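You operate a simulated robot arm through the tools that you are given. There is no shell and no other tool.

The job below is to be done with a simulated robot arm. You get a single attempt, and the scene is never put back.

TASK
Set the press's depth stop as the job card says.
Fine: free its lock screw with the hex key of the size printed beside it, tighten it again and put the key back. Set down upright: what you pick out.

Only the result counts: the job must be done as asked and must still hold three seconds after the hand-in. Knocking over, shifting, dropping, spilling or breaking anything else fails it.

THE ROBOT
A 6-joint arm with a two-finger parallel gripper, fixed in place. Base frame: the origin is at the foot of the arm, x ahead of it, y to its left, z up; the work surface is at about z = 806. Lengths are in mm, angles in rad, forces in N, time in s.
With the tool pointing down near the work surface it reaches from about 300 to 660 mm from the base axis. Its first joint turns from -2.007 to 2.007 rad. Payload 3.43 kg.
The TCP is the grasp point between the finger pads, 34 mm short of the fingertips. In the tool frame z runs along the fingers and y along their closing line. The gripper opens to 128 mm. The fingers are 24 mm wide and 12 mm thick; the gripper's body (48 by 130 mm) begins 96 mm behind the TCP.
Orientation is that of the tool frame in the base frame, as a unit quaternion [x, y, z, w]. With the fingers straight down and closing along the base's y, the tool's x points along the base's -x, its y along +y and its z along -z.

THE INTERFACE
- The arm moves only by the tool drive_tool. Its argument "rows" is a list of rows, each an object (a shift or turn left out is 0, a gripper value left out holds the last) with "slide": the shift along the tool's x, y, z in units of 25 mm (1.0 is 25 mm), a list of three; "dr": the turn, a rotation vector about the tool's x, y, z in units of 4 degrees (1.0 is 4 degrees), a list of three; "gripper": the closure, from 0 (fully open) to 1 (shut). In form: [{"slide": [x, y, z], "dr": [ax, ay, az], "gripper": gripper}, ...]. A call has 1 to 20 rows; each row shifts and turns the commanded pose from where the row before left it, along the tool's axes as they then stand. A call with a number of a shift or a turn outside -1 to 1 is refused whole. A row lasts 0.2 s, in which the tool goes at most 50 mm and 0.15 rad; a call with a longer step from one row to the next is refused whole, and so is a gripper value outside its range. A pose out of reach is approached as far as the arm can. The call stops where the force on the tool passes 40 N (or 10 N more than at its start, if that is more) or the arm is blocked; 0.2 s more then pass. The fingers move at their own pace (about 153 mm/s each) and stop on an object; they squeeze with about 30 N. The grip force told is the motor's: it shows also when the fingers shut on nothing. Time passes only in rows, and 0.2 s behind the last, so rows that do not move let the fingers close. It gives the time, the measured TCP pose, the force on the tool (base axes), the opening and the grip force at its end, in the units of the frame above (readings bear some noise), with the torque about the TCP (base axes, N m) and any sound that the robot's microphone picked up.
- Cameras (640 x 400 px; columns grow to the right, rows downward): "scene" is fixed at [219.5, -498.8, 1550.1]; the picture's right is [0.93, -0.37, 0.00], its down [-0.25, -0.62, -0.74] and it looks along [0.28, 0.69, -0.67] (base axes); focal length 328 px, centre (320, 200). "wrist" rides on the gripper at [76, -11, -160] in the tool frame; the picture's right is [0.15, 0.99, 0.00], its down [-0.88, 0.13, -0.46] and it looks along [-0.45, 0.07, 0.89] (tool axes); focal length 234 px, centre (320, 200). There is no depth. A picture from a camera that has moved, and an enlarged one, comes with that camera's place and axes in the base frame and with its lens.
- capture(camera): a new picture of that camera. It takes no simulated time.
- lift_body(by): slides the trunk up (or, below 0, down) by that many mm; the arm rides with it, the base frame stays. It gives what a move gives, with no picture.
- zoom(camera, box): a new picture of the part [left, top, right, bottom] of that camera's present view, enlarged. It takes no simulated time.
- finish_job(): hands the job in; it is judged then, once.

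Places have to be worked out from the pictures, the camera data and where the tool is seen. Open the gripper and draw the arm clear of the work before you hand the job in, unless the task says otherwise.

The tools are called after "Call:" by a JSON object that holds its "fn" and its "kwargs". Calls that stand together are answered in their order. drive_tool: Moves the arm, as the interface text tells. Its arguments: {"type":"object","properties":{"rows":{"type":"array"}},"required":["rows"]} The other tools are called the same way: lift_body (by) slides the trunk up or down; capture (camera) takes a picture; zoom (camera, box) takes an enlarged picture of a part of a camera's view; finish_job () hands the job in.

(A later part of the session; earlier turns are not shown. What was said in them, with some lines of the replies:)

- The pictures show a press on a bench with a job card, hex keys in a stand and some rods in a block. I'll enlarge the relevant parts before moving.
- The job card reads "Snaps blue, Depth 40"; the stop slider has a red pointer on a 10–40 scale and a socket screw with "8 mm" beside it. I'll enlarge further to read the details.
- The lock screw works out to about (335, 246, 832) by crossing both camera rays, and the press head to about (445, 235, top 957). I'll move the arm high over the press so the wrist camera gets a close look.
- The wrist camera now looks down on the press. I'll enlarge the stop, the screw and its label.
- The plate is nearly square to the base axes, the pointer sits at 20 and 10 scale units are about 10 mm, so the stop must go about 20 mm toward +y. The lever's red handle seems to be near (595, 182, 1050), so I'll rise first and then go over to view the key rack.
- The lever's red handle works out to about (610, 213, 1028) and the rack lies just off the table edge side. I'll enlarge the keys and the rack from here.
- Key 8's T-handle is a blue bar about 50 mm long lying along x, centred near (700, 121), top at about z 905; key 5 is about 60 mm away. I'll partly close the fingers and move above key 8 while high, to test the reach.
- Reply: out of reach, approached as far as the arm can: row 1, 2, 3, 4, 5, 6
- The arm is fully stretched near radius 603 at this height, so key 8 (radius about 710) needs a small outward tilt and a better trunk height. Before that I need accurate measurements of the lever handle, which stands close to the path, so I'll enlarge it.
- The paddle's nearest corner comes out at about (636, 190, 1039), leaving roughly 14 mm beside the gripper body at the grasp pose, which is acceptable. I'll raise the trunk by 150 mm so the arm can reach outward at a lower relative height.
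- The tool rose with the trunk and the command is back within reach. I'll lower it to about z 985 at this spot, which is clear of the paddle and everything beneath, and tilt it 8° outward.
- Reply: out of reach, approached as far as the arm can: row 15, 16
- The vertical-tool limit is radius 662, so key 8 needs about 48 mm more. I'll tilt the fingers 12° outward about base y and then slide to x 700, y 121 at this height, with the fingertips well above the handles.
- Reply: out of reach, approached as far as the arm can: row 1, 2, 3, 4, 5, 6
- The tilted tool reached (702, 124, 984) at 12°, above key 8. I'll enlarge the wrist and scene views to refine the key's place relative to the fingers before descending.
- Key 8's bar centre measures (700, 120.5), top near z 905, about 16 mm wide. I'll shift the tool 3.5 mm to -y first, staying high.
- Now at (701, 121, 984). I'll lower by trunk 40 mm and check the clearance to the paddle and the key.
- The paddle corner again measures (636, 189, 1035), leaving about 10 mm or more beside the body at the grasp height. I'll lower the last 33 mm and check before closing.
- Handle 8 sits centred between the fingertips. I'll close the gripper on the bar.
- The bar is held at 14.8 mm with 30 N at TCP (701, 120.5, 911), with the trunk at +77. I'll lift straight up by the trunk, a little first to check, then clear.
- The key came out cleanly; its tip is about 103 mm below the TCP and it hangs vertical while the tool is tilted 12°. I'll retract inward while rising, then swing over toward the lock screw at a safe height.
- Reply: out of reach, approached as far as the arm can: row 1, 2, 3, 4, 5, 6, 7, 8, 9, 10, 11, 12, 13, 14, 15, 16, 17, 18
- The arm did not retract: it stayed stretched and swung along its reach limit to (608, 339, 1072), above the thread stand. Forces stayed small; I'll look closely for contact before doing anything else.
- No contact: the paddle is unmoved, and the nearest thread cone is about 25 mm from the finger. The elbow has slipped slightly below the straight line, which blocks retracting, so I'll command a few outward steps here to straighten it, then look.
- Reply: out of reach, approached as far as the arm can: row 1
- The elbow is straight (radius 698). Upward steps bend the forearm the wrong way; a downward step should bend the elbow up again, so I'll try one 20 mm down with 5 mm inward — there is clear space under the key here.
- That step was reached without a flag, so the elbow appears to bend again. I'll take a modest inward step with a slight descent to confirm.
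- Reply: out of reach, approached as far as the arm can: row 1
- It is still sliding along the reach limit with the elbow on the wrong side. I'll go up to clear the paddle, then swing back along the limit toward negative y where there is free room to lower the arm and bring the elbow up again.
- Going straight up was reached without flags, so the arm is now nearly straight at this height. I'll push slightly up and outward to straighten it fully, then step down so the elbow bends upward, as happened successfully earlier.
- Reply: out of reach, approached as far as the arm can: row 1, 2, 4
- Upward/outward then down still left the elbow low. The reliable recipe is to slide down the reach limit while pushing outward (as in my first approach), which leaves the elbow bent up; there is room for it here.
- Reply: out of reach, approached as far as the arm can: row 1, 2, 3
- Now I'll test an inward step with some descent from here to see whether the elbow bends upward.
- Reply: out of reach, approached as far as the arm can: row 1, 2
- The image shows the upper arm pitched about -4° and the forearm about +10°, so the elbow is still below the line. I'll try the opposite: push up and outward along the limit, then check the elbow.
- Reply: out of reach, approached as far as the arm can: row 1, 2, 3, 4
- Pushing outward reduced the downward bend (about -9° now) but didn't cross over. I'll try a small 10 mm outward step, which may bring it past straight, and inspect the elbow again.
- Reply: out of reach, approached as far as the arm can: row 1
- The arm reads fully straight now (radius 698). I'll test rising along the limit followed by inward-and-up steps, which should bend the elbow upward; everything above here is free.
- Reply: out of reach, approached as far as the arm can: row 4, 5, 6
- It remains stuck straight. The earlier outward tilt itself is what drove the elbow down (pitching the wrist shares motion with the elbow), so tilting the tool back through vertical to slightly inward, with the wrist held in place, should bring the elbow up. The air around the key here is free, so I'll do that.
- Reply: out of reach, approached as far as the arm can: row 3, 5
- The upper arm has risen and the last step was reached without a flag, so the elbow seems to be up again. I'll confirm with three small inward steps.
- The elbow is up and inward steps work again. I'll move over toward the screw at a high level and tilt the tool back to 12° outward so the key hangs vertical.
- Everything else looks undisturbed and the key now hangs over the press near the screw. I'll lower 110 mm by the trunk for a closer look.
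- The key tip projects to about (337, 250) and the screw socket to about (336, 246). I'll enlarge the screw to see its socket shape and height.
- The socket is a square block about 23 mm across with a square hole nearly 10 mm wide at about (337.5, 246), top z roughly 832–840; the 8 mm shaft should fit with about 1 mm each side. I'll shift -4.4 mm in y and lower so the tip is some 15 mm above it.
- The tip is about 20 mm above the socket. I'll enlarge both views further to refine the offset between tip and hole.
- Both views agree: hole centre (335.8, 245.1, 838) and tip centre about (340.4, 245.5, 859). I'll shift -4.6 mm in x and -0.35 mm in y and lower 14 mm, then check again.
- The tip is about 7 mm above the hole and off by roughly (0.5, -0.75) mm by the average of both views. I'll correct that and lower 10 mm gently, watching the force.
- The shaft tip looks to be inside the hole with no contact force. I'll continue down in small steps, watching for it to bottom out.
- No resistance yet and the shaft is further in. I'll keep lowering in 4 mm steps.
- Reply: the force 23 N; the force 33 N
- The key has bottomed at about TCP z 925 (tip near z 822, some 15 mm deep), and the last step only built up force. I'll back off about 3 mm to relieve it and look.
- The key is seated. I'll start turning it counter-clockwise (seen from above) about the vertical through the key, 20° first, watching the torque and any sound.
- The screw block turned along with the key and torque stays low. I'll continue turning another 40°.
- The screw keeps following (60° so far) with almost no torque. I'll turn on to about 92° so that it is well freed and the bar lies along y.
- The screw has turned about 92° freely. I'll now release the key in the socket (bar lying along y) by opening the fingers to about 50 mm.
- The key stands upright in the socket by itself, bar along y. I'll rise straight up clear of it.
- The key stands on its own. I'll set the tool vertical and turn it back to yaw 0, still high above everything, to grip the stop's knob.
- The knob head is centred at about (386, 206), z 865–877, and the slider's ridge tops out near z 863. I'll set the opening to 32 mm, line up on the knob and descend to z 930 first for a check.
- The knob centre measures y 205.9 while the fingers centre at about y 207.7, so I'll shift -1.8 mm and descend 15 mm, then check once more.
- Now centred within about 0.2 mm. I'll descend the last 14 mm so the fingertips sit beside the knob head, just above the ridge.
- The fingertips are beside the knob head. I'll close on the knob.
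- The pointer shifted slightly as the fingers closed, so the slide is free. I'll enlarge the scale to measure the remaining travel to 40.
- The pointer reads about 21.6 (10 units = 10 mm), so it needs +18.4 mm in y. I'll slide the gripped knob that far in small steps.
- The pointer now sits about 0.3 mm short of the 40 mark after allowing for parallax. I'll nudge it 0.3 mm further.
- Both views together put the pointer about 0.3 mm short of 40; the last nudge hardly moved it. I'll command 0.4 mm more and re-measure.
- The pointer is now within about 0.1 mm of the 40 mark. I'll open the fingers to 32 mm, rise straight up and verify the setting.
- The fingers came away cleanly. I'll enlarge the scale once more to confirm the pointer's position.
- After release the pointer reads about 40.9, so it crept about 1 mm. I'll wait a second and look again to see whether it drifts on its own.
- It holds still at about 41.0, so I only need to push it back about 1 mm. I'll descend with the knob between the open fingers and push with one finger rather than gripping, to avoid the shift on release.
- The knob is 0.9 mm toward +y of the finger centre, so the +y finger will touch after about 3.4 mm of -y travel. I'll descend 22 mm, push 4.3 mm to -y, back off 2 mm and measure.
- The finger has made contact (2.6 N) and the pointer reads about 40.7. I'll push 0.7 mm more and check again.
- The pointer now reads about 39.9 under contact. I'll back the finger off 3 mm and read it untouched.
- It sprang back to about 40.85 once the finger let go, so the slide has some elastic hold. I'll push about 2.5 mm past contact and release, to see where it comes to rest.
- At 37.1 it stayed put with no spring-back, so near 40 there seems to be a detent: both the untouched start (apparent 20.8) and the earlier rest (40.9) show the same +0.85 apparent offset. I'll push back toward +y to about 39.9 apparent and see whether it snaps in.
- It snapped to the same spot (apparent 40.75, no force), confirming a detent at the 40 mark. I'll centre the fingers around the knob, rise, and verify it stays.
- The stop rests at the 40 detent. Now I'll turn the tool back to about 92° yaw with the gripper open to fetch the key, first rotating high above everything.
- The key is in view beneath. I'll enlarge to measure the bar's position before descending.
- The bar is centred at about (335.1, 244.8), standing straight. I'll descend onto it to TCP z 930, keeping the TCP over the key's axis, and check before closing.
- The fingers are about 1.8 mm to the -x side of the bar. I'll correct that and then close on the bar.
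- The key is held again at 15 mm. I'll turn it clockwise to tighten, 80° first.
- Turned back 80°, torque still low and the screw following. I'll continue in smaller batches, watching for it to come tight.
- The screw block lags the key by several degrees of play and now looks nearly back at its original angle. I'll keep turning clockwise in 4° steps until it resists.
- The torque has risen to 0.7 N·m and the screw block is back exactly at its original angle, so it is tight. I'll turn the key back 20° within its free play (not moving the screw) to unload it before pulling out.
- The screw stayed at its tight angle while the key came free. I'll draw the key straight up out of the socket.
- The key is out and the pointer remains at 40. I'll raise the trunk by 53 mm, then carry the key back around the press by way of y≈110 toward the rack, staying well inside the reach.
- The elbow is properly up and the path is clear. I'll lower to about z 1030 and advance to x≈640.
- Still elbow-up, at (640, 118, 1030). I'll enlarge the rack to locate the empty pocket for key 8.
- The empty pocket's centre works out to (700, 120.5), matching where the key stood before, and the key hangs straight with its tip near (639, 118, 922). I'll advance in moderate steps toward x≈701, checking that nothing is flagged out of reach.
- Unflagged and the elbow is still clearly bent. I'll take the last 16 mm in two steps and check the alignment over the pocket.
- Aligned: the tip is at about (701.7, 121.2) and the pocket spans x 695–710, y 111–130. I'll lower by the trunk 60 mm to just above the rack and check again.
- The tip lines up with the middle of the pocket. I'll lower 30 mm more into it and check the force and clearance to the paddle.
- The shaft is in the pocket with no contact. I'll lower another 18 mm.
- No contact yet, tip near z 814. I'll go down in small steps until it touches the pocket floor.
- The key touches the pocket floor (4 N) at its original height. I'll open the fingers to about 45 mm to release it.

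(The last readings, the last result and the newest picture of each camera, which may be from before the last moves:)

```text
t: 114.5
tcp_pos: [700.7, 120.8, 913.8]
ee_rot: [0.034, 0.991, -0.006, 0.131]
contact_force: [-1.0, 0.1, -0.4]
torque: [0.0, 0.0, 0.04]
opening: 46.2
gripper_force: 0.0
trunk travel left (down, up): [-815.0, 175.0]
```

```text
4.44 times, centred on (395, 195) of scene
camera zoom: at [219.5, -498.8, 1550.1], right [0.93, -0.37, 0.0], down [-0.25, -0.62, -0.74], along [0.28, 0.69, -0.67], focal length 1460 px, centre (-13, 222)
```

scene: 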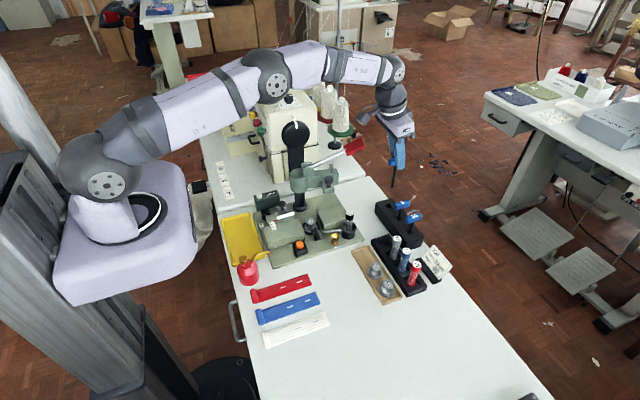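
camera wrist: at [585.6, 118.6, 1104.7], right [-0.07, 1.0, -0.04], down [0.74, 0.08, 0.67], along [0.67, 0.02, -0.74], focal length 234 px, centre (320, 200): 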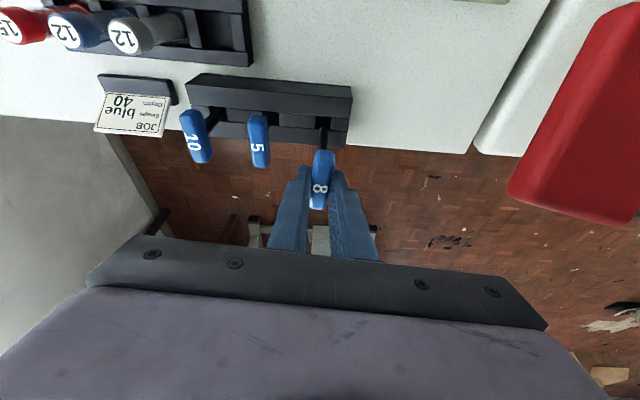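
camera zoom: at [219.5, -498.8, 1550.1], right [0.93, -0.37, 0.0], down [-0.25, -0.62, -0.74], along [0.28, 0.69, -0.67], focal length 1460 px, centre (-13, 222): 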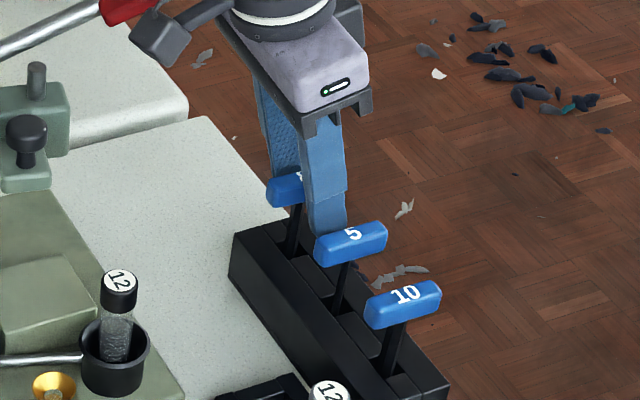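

The key stands in its pocket. I'll rise straight up by the trunk, a little first, then clear.

Call:
{"fn": "lift_body", "kwargs": {"by": 40}}

Call:
{"fn": "zoom", "kwargs": {"camera": "scene", "box": [350, 150, 440, 240]}}

Call:
{"fn": "lift_body", "kwargs": {"by": 90}}

Call:
{"fn": "zoom", "kwargs": {"camera": "scene", "box": [350, 150, 440, 240]}}

Call:
{"fn": "capture", "kwargs": {"camera": "wrist"}}

```text
t: 115.3
tcp_pos: [701.4, 120.9, 954.6]
ee_rot: [0.035, 0.991, -0.006, 0.131]
contact_force: [0.0, 0.0, -0.7]
torque: [0.02, -0.03, 0.02]
opening: 45.9
gripper_force: 0.1
trunk travel left (down, up): [-855.0, 135.0]
```

```text
4.44 times, centred on (395, 195) of scene
camera zoom: at [219.5, -498.8, 1550.1], right [0.93, -0.37, 0.0], down [-0.25, -0.62, -0.74], along [0.28, 0.69, -0.67], focal length 1460 px, centre (-13, 222)
```

zoom: 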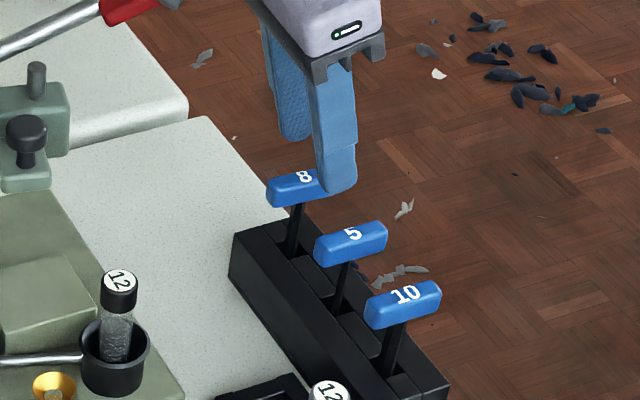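

```text
t: 116.6
tcp_pos: [699.9, 121.5, 1045.5]
ee_rot: [0.034, 0.991, -0.005, 0.132]
contact_force: [0.3, -0.8, 0.3]
torque: [0.0, 0.0, -0.02]
opening: 46.0
gripper_force: 0.0
trunk travel left (down, up): [-945.0, 45.0]
```

```text
4.44 times, centred on (395, 195) of scene
camera zoom: at [219.5, -498.8, 1550.1], right [0.93, -0.37, 0.0], down [-0.25, -0.62, -0.74], along [0.28, 0.69, -0.67], focal length 1460 px, centre (-13, 222)
```

zoom: 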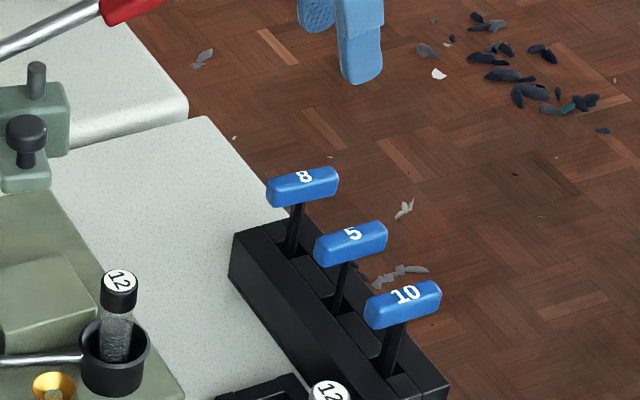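

```text
taken
camera wrist: at [585.8, 118.7, 1179.5], right [-0.07, 1.0, -0.04], down [0.74, 0.08, 0.67], along [0.67, 0.02, -0.74], focal length 234 px, centre (320, 200)
```

wrist: 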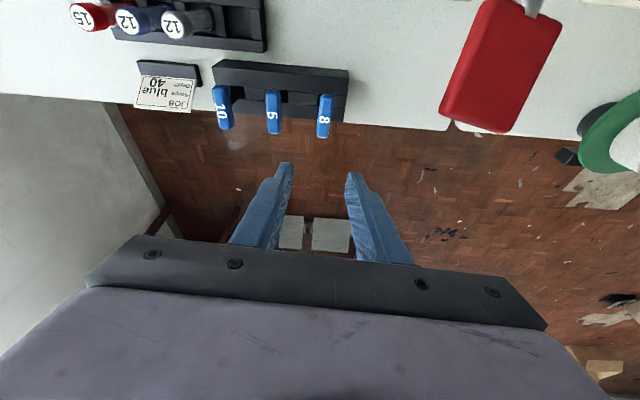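

All three keys stand upright in the rack. I'll retract inward in level steps and confirm the arm follows.

Call:
{"fn": "drive_tool", "kwargs": {"rows": [{"slide": [0.578, -0.042, -0.157]}, {"slide": [0.578, -0.042, -0.157]}, {"slide": [0.578, -0.042, -0.157]}, {"slide": [0, 0, 0]}]}}

```text
t: 117.6
tcp_pos: [657.5, 120.7, 1043.7]
ee_rot: [0.035, 0.991, -0.005, 0.131]
contact_force: [0.2, 0.4, -0.3]
torque: [0.0, 0.01, 0.0]
opening: 46.2
gripper_force: 0.0
trunk travel left (down, up): [-945.0, 45.0]
```

The arm follows normally. I'll withdraw it up and inward, away from the work, then check the stop and the whole scene once more.

Call:
{"fn": "drive_tool", "kwargs": {"rows": [{"slide": [0.615, -0.495, -0.664]}, {"slide": [0.615, -0.495, -0.664]}, {"slide": [0.615, -0.495, -0.664]}, {"slide": [0.615, -0.495, -0.664]}, {"slide": [0.615, -0.495, -0.664]}, {"slide": [0.615, -0.495, -0.664]}, {"slide": [0.615, -0.495, -0.664]}, {"slide": [0.615, -0.495, -0.664]}, {"slide": [0.615, -0.495, -0.664]}, {"slide": [0.615, -0.495, -0.664]}, {"dr": [0, 1, 0]}, {"dr": [0, 1, 0]}, {"dr": [0, 1, 0]}, {"dr": [0, 0.75, 0]}, {"slide": [0, 0, 0], "gripper": 0}, {"slide": [0, 0, 0], "gripper": 0}]}}

Call:
{"fn": "capture", "kwargs": {"camera": "scene"}}

Call:
{"fn": "capture", "kwargs": {"camera": "wrist"}}

Call:
{"fn": "zoom", "kwargs": {"camera": "scene", "box": [240, 180, 310, 240]}}

Call:
{"fn": "zoom", "kwargs": {"camera": "scene", "box": [340, 180, 450, 300]}}

```text
t: 121.0
tcp_pos: [455.9, 11.1, 1164.7]
ee_rot: [0.037, 0.999, -0.001, 0.001]
contact_force: [0.2, -0.3, -0.3]
torque: [0.01, 0.0, -0.04]
opening: 128.2
gripper_force: 0.1
trunk travel left (down, up): [-945.0, 45.0]
```

```text
taken
```

scene: 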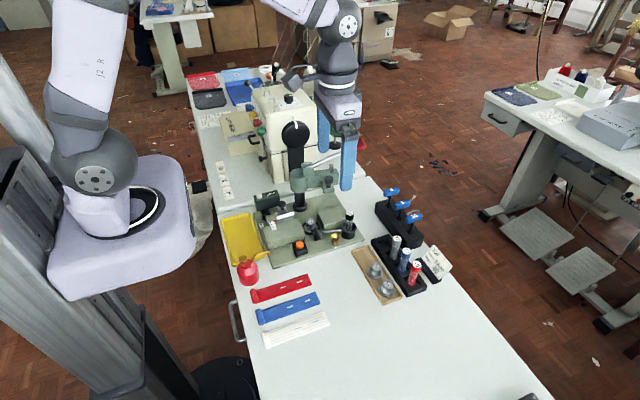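

```text
taken
camera wrist: at [379.5, 5.3, 1325.2], right [-0.08, 1.0, 0.0], down [0.89, 0.07, 0.46], along [0.46, 0.03, -0.89], focal length 234 px, centre (320, 200)
```

wrist: 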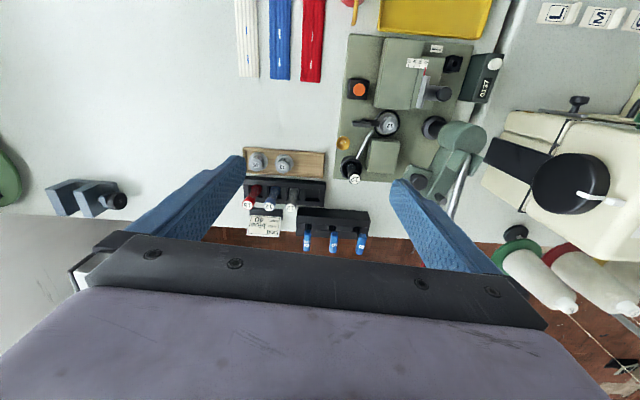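

```text
6.67 times, centred on (275, 210) of scene
camera zoom: at [219.5, -498.8, 1550.1], right [0.93, -0.37, 0.0], down [-0.25, -0.62, -0.74], along [0.28, 0.69, -0.67], focal length 2190 px, centre (620, 133)
```

zoom: 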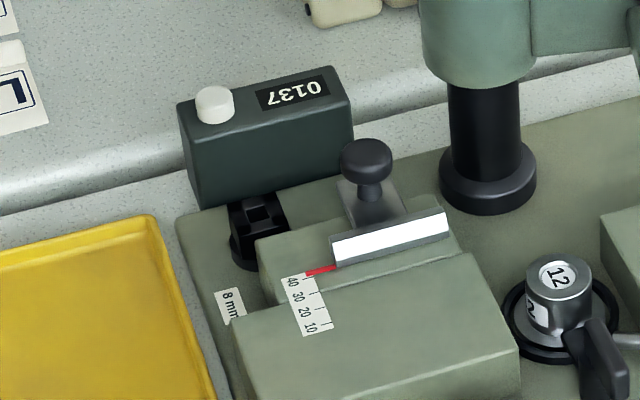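

```text
3.33 times, centred on (395, 240) of scene
camera zoom: at [219.5, -498.8, 1550.1], right [0.93, -0.37, 0.0], down [-0.25, -0.62, -0.74], along [0.28, 0.69, -0.67], focal length 1095 px, centre (70, 67)
```

zoom: 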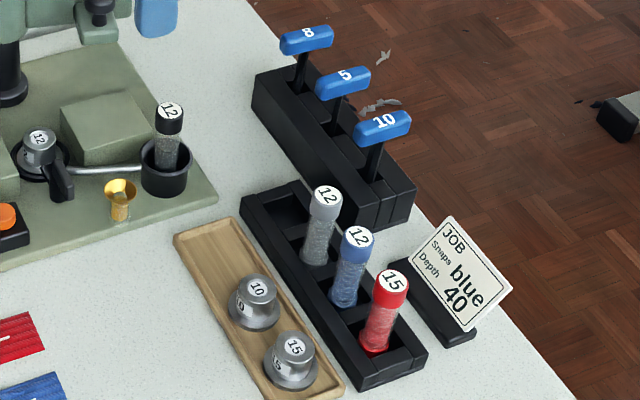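

Everything else stands as before. I'll compare the screw's angle and the pointer against my earlier close-ups before handing in.

Call:
{"fn": "zoom", "kwargs": {"camera": "scene", "box": [264, 195, 284, 220]}}

Call:
{"fn": "zoom", "kwargs": {"camera": "scene", "box": [276, 216, 286, 232]}}

Call:
{"fn": "zoom", "kwargs": {"camera": "wrist", "box": [395, 40, 475, 110]}}

```text
16.00 times, centred on (274, 208) of scene
camera zoom: at [219.5, -498.8, 1550.1], right [0.93, -0.37, 0.0], down [-0.25, -0.62, -0.74], along [0.28, 0.69, -0.67], focal length 5256 px, centre (1056, 80)
```

zoom: 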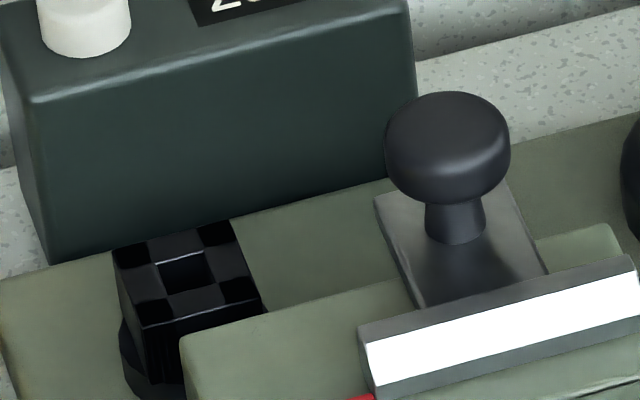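

```text
16.00 times, centred on (281, 224) of scene
camera zoom: at [219.5, -498.8, 1550.1], right [0.93, -0.37, 0.0], down [-0.25, -0.62, -0.74], along [0.28, 0.69, -0.67], focal length 5256 px, centre (944, -184)
```

zoom: 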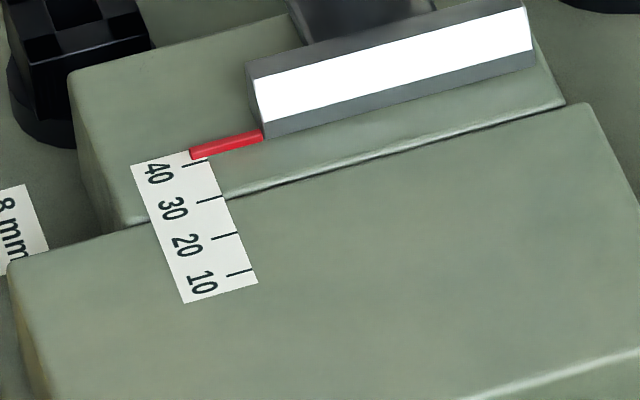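

```text
5.71 times, centred on (435, 75) of wrist
camera zoom: at [379.5, 5.3, 1325.2], right [-0.08, 1.0, 0.0], down [0.89, 0.07, 0.46], along [0.46, 0.03, -0.89], focal length 1338 px, centre (-337, 914)
```

zoom: 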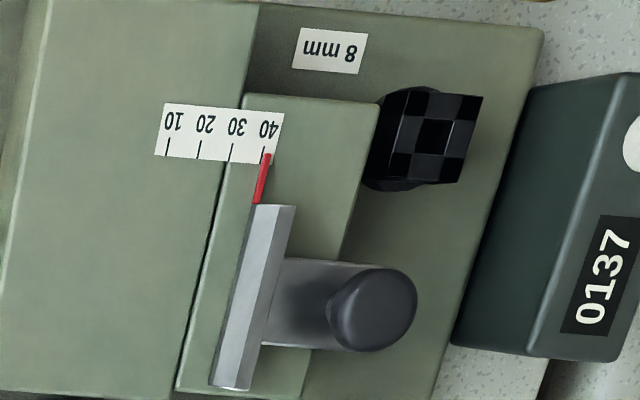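

The screw's angle matches its original tight position. One more close look at the pointer from this side gives an independent parallax check.

Call:
{"fn": "zoom", "kwargs": {"camera": "wrist", "box": [412, 54, 437, 74]}}

```text
16.00 times, centred on (424, 64) of wrist
camera zoom: at [379.5, 5.3, 1325.2], right [-0.08, 1.0, 0.0], down [0.89, 0.07, 0.46], along [0.46, 0.03, -0.89], focal length 3747 px, centre (-1352, 2376)
```

zoom: 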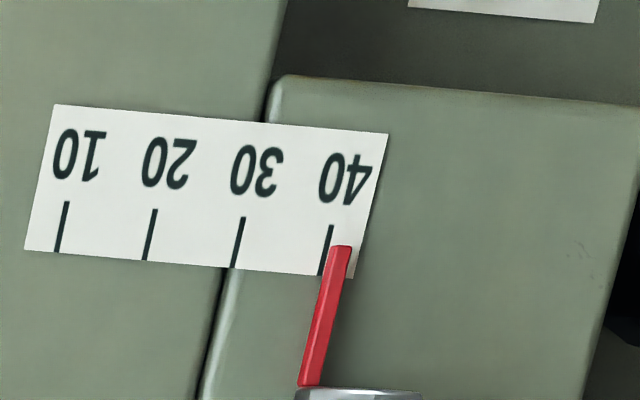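

The pointer's edge lines up with the 40 mark exactly as it lined up with the 20 mark at the start (20 mm of travel, resting in its detent). The screw is back at its tight angle, key 8 stands in its pocket, the gripper is open and the arm is clear, so I hand the job in.

Call:
{"fn": "finish_job", "kwargs": {}}

```text
The job is handed in.
```

I set the depth stop to 40, tightened its lock screw again and put the 8 mm key back upright in its rack. The job is handed in; I don't have the judge's result.

- **Depth setting:** The card says 40. The centre of the pointer sits about 1 mm past the 40 mark. It showed almost the same offset at the 20 mark before I touched it, and it moved about 20 mm in all. It also snapped into that spot by itself, so I took it as the true 40 and left it. If the pointer is meant to be read at its centre, the stop is nearer 41.
- **Lock screw:** I freed it with the 8 mm key by about 92° and turned it back until it resisted at 0.7 N·m. It is back at its original angle. I did not push the stop afterwards to check that it holds.
- **Surroundings:** On the first carry the arm failed to retract and swung out over the thread stand with the key. It read no contact forces, and later pictures show the lever, spools and everything else unmoved.

The gripper is open and the arm is clear of the work.
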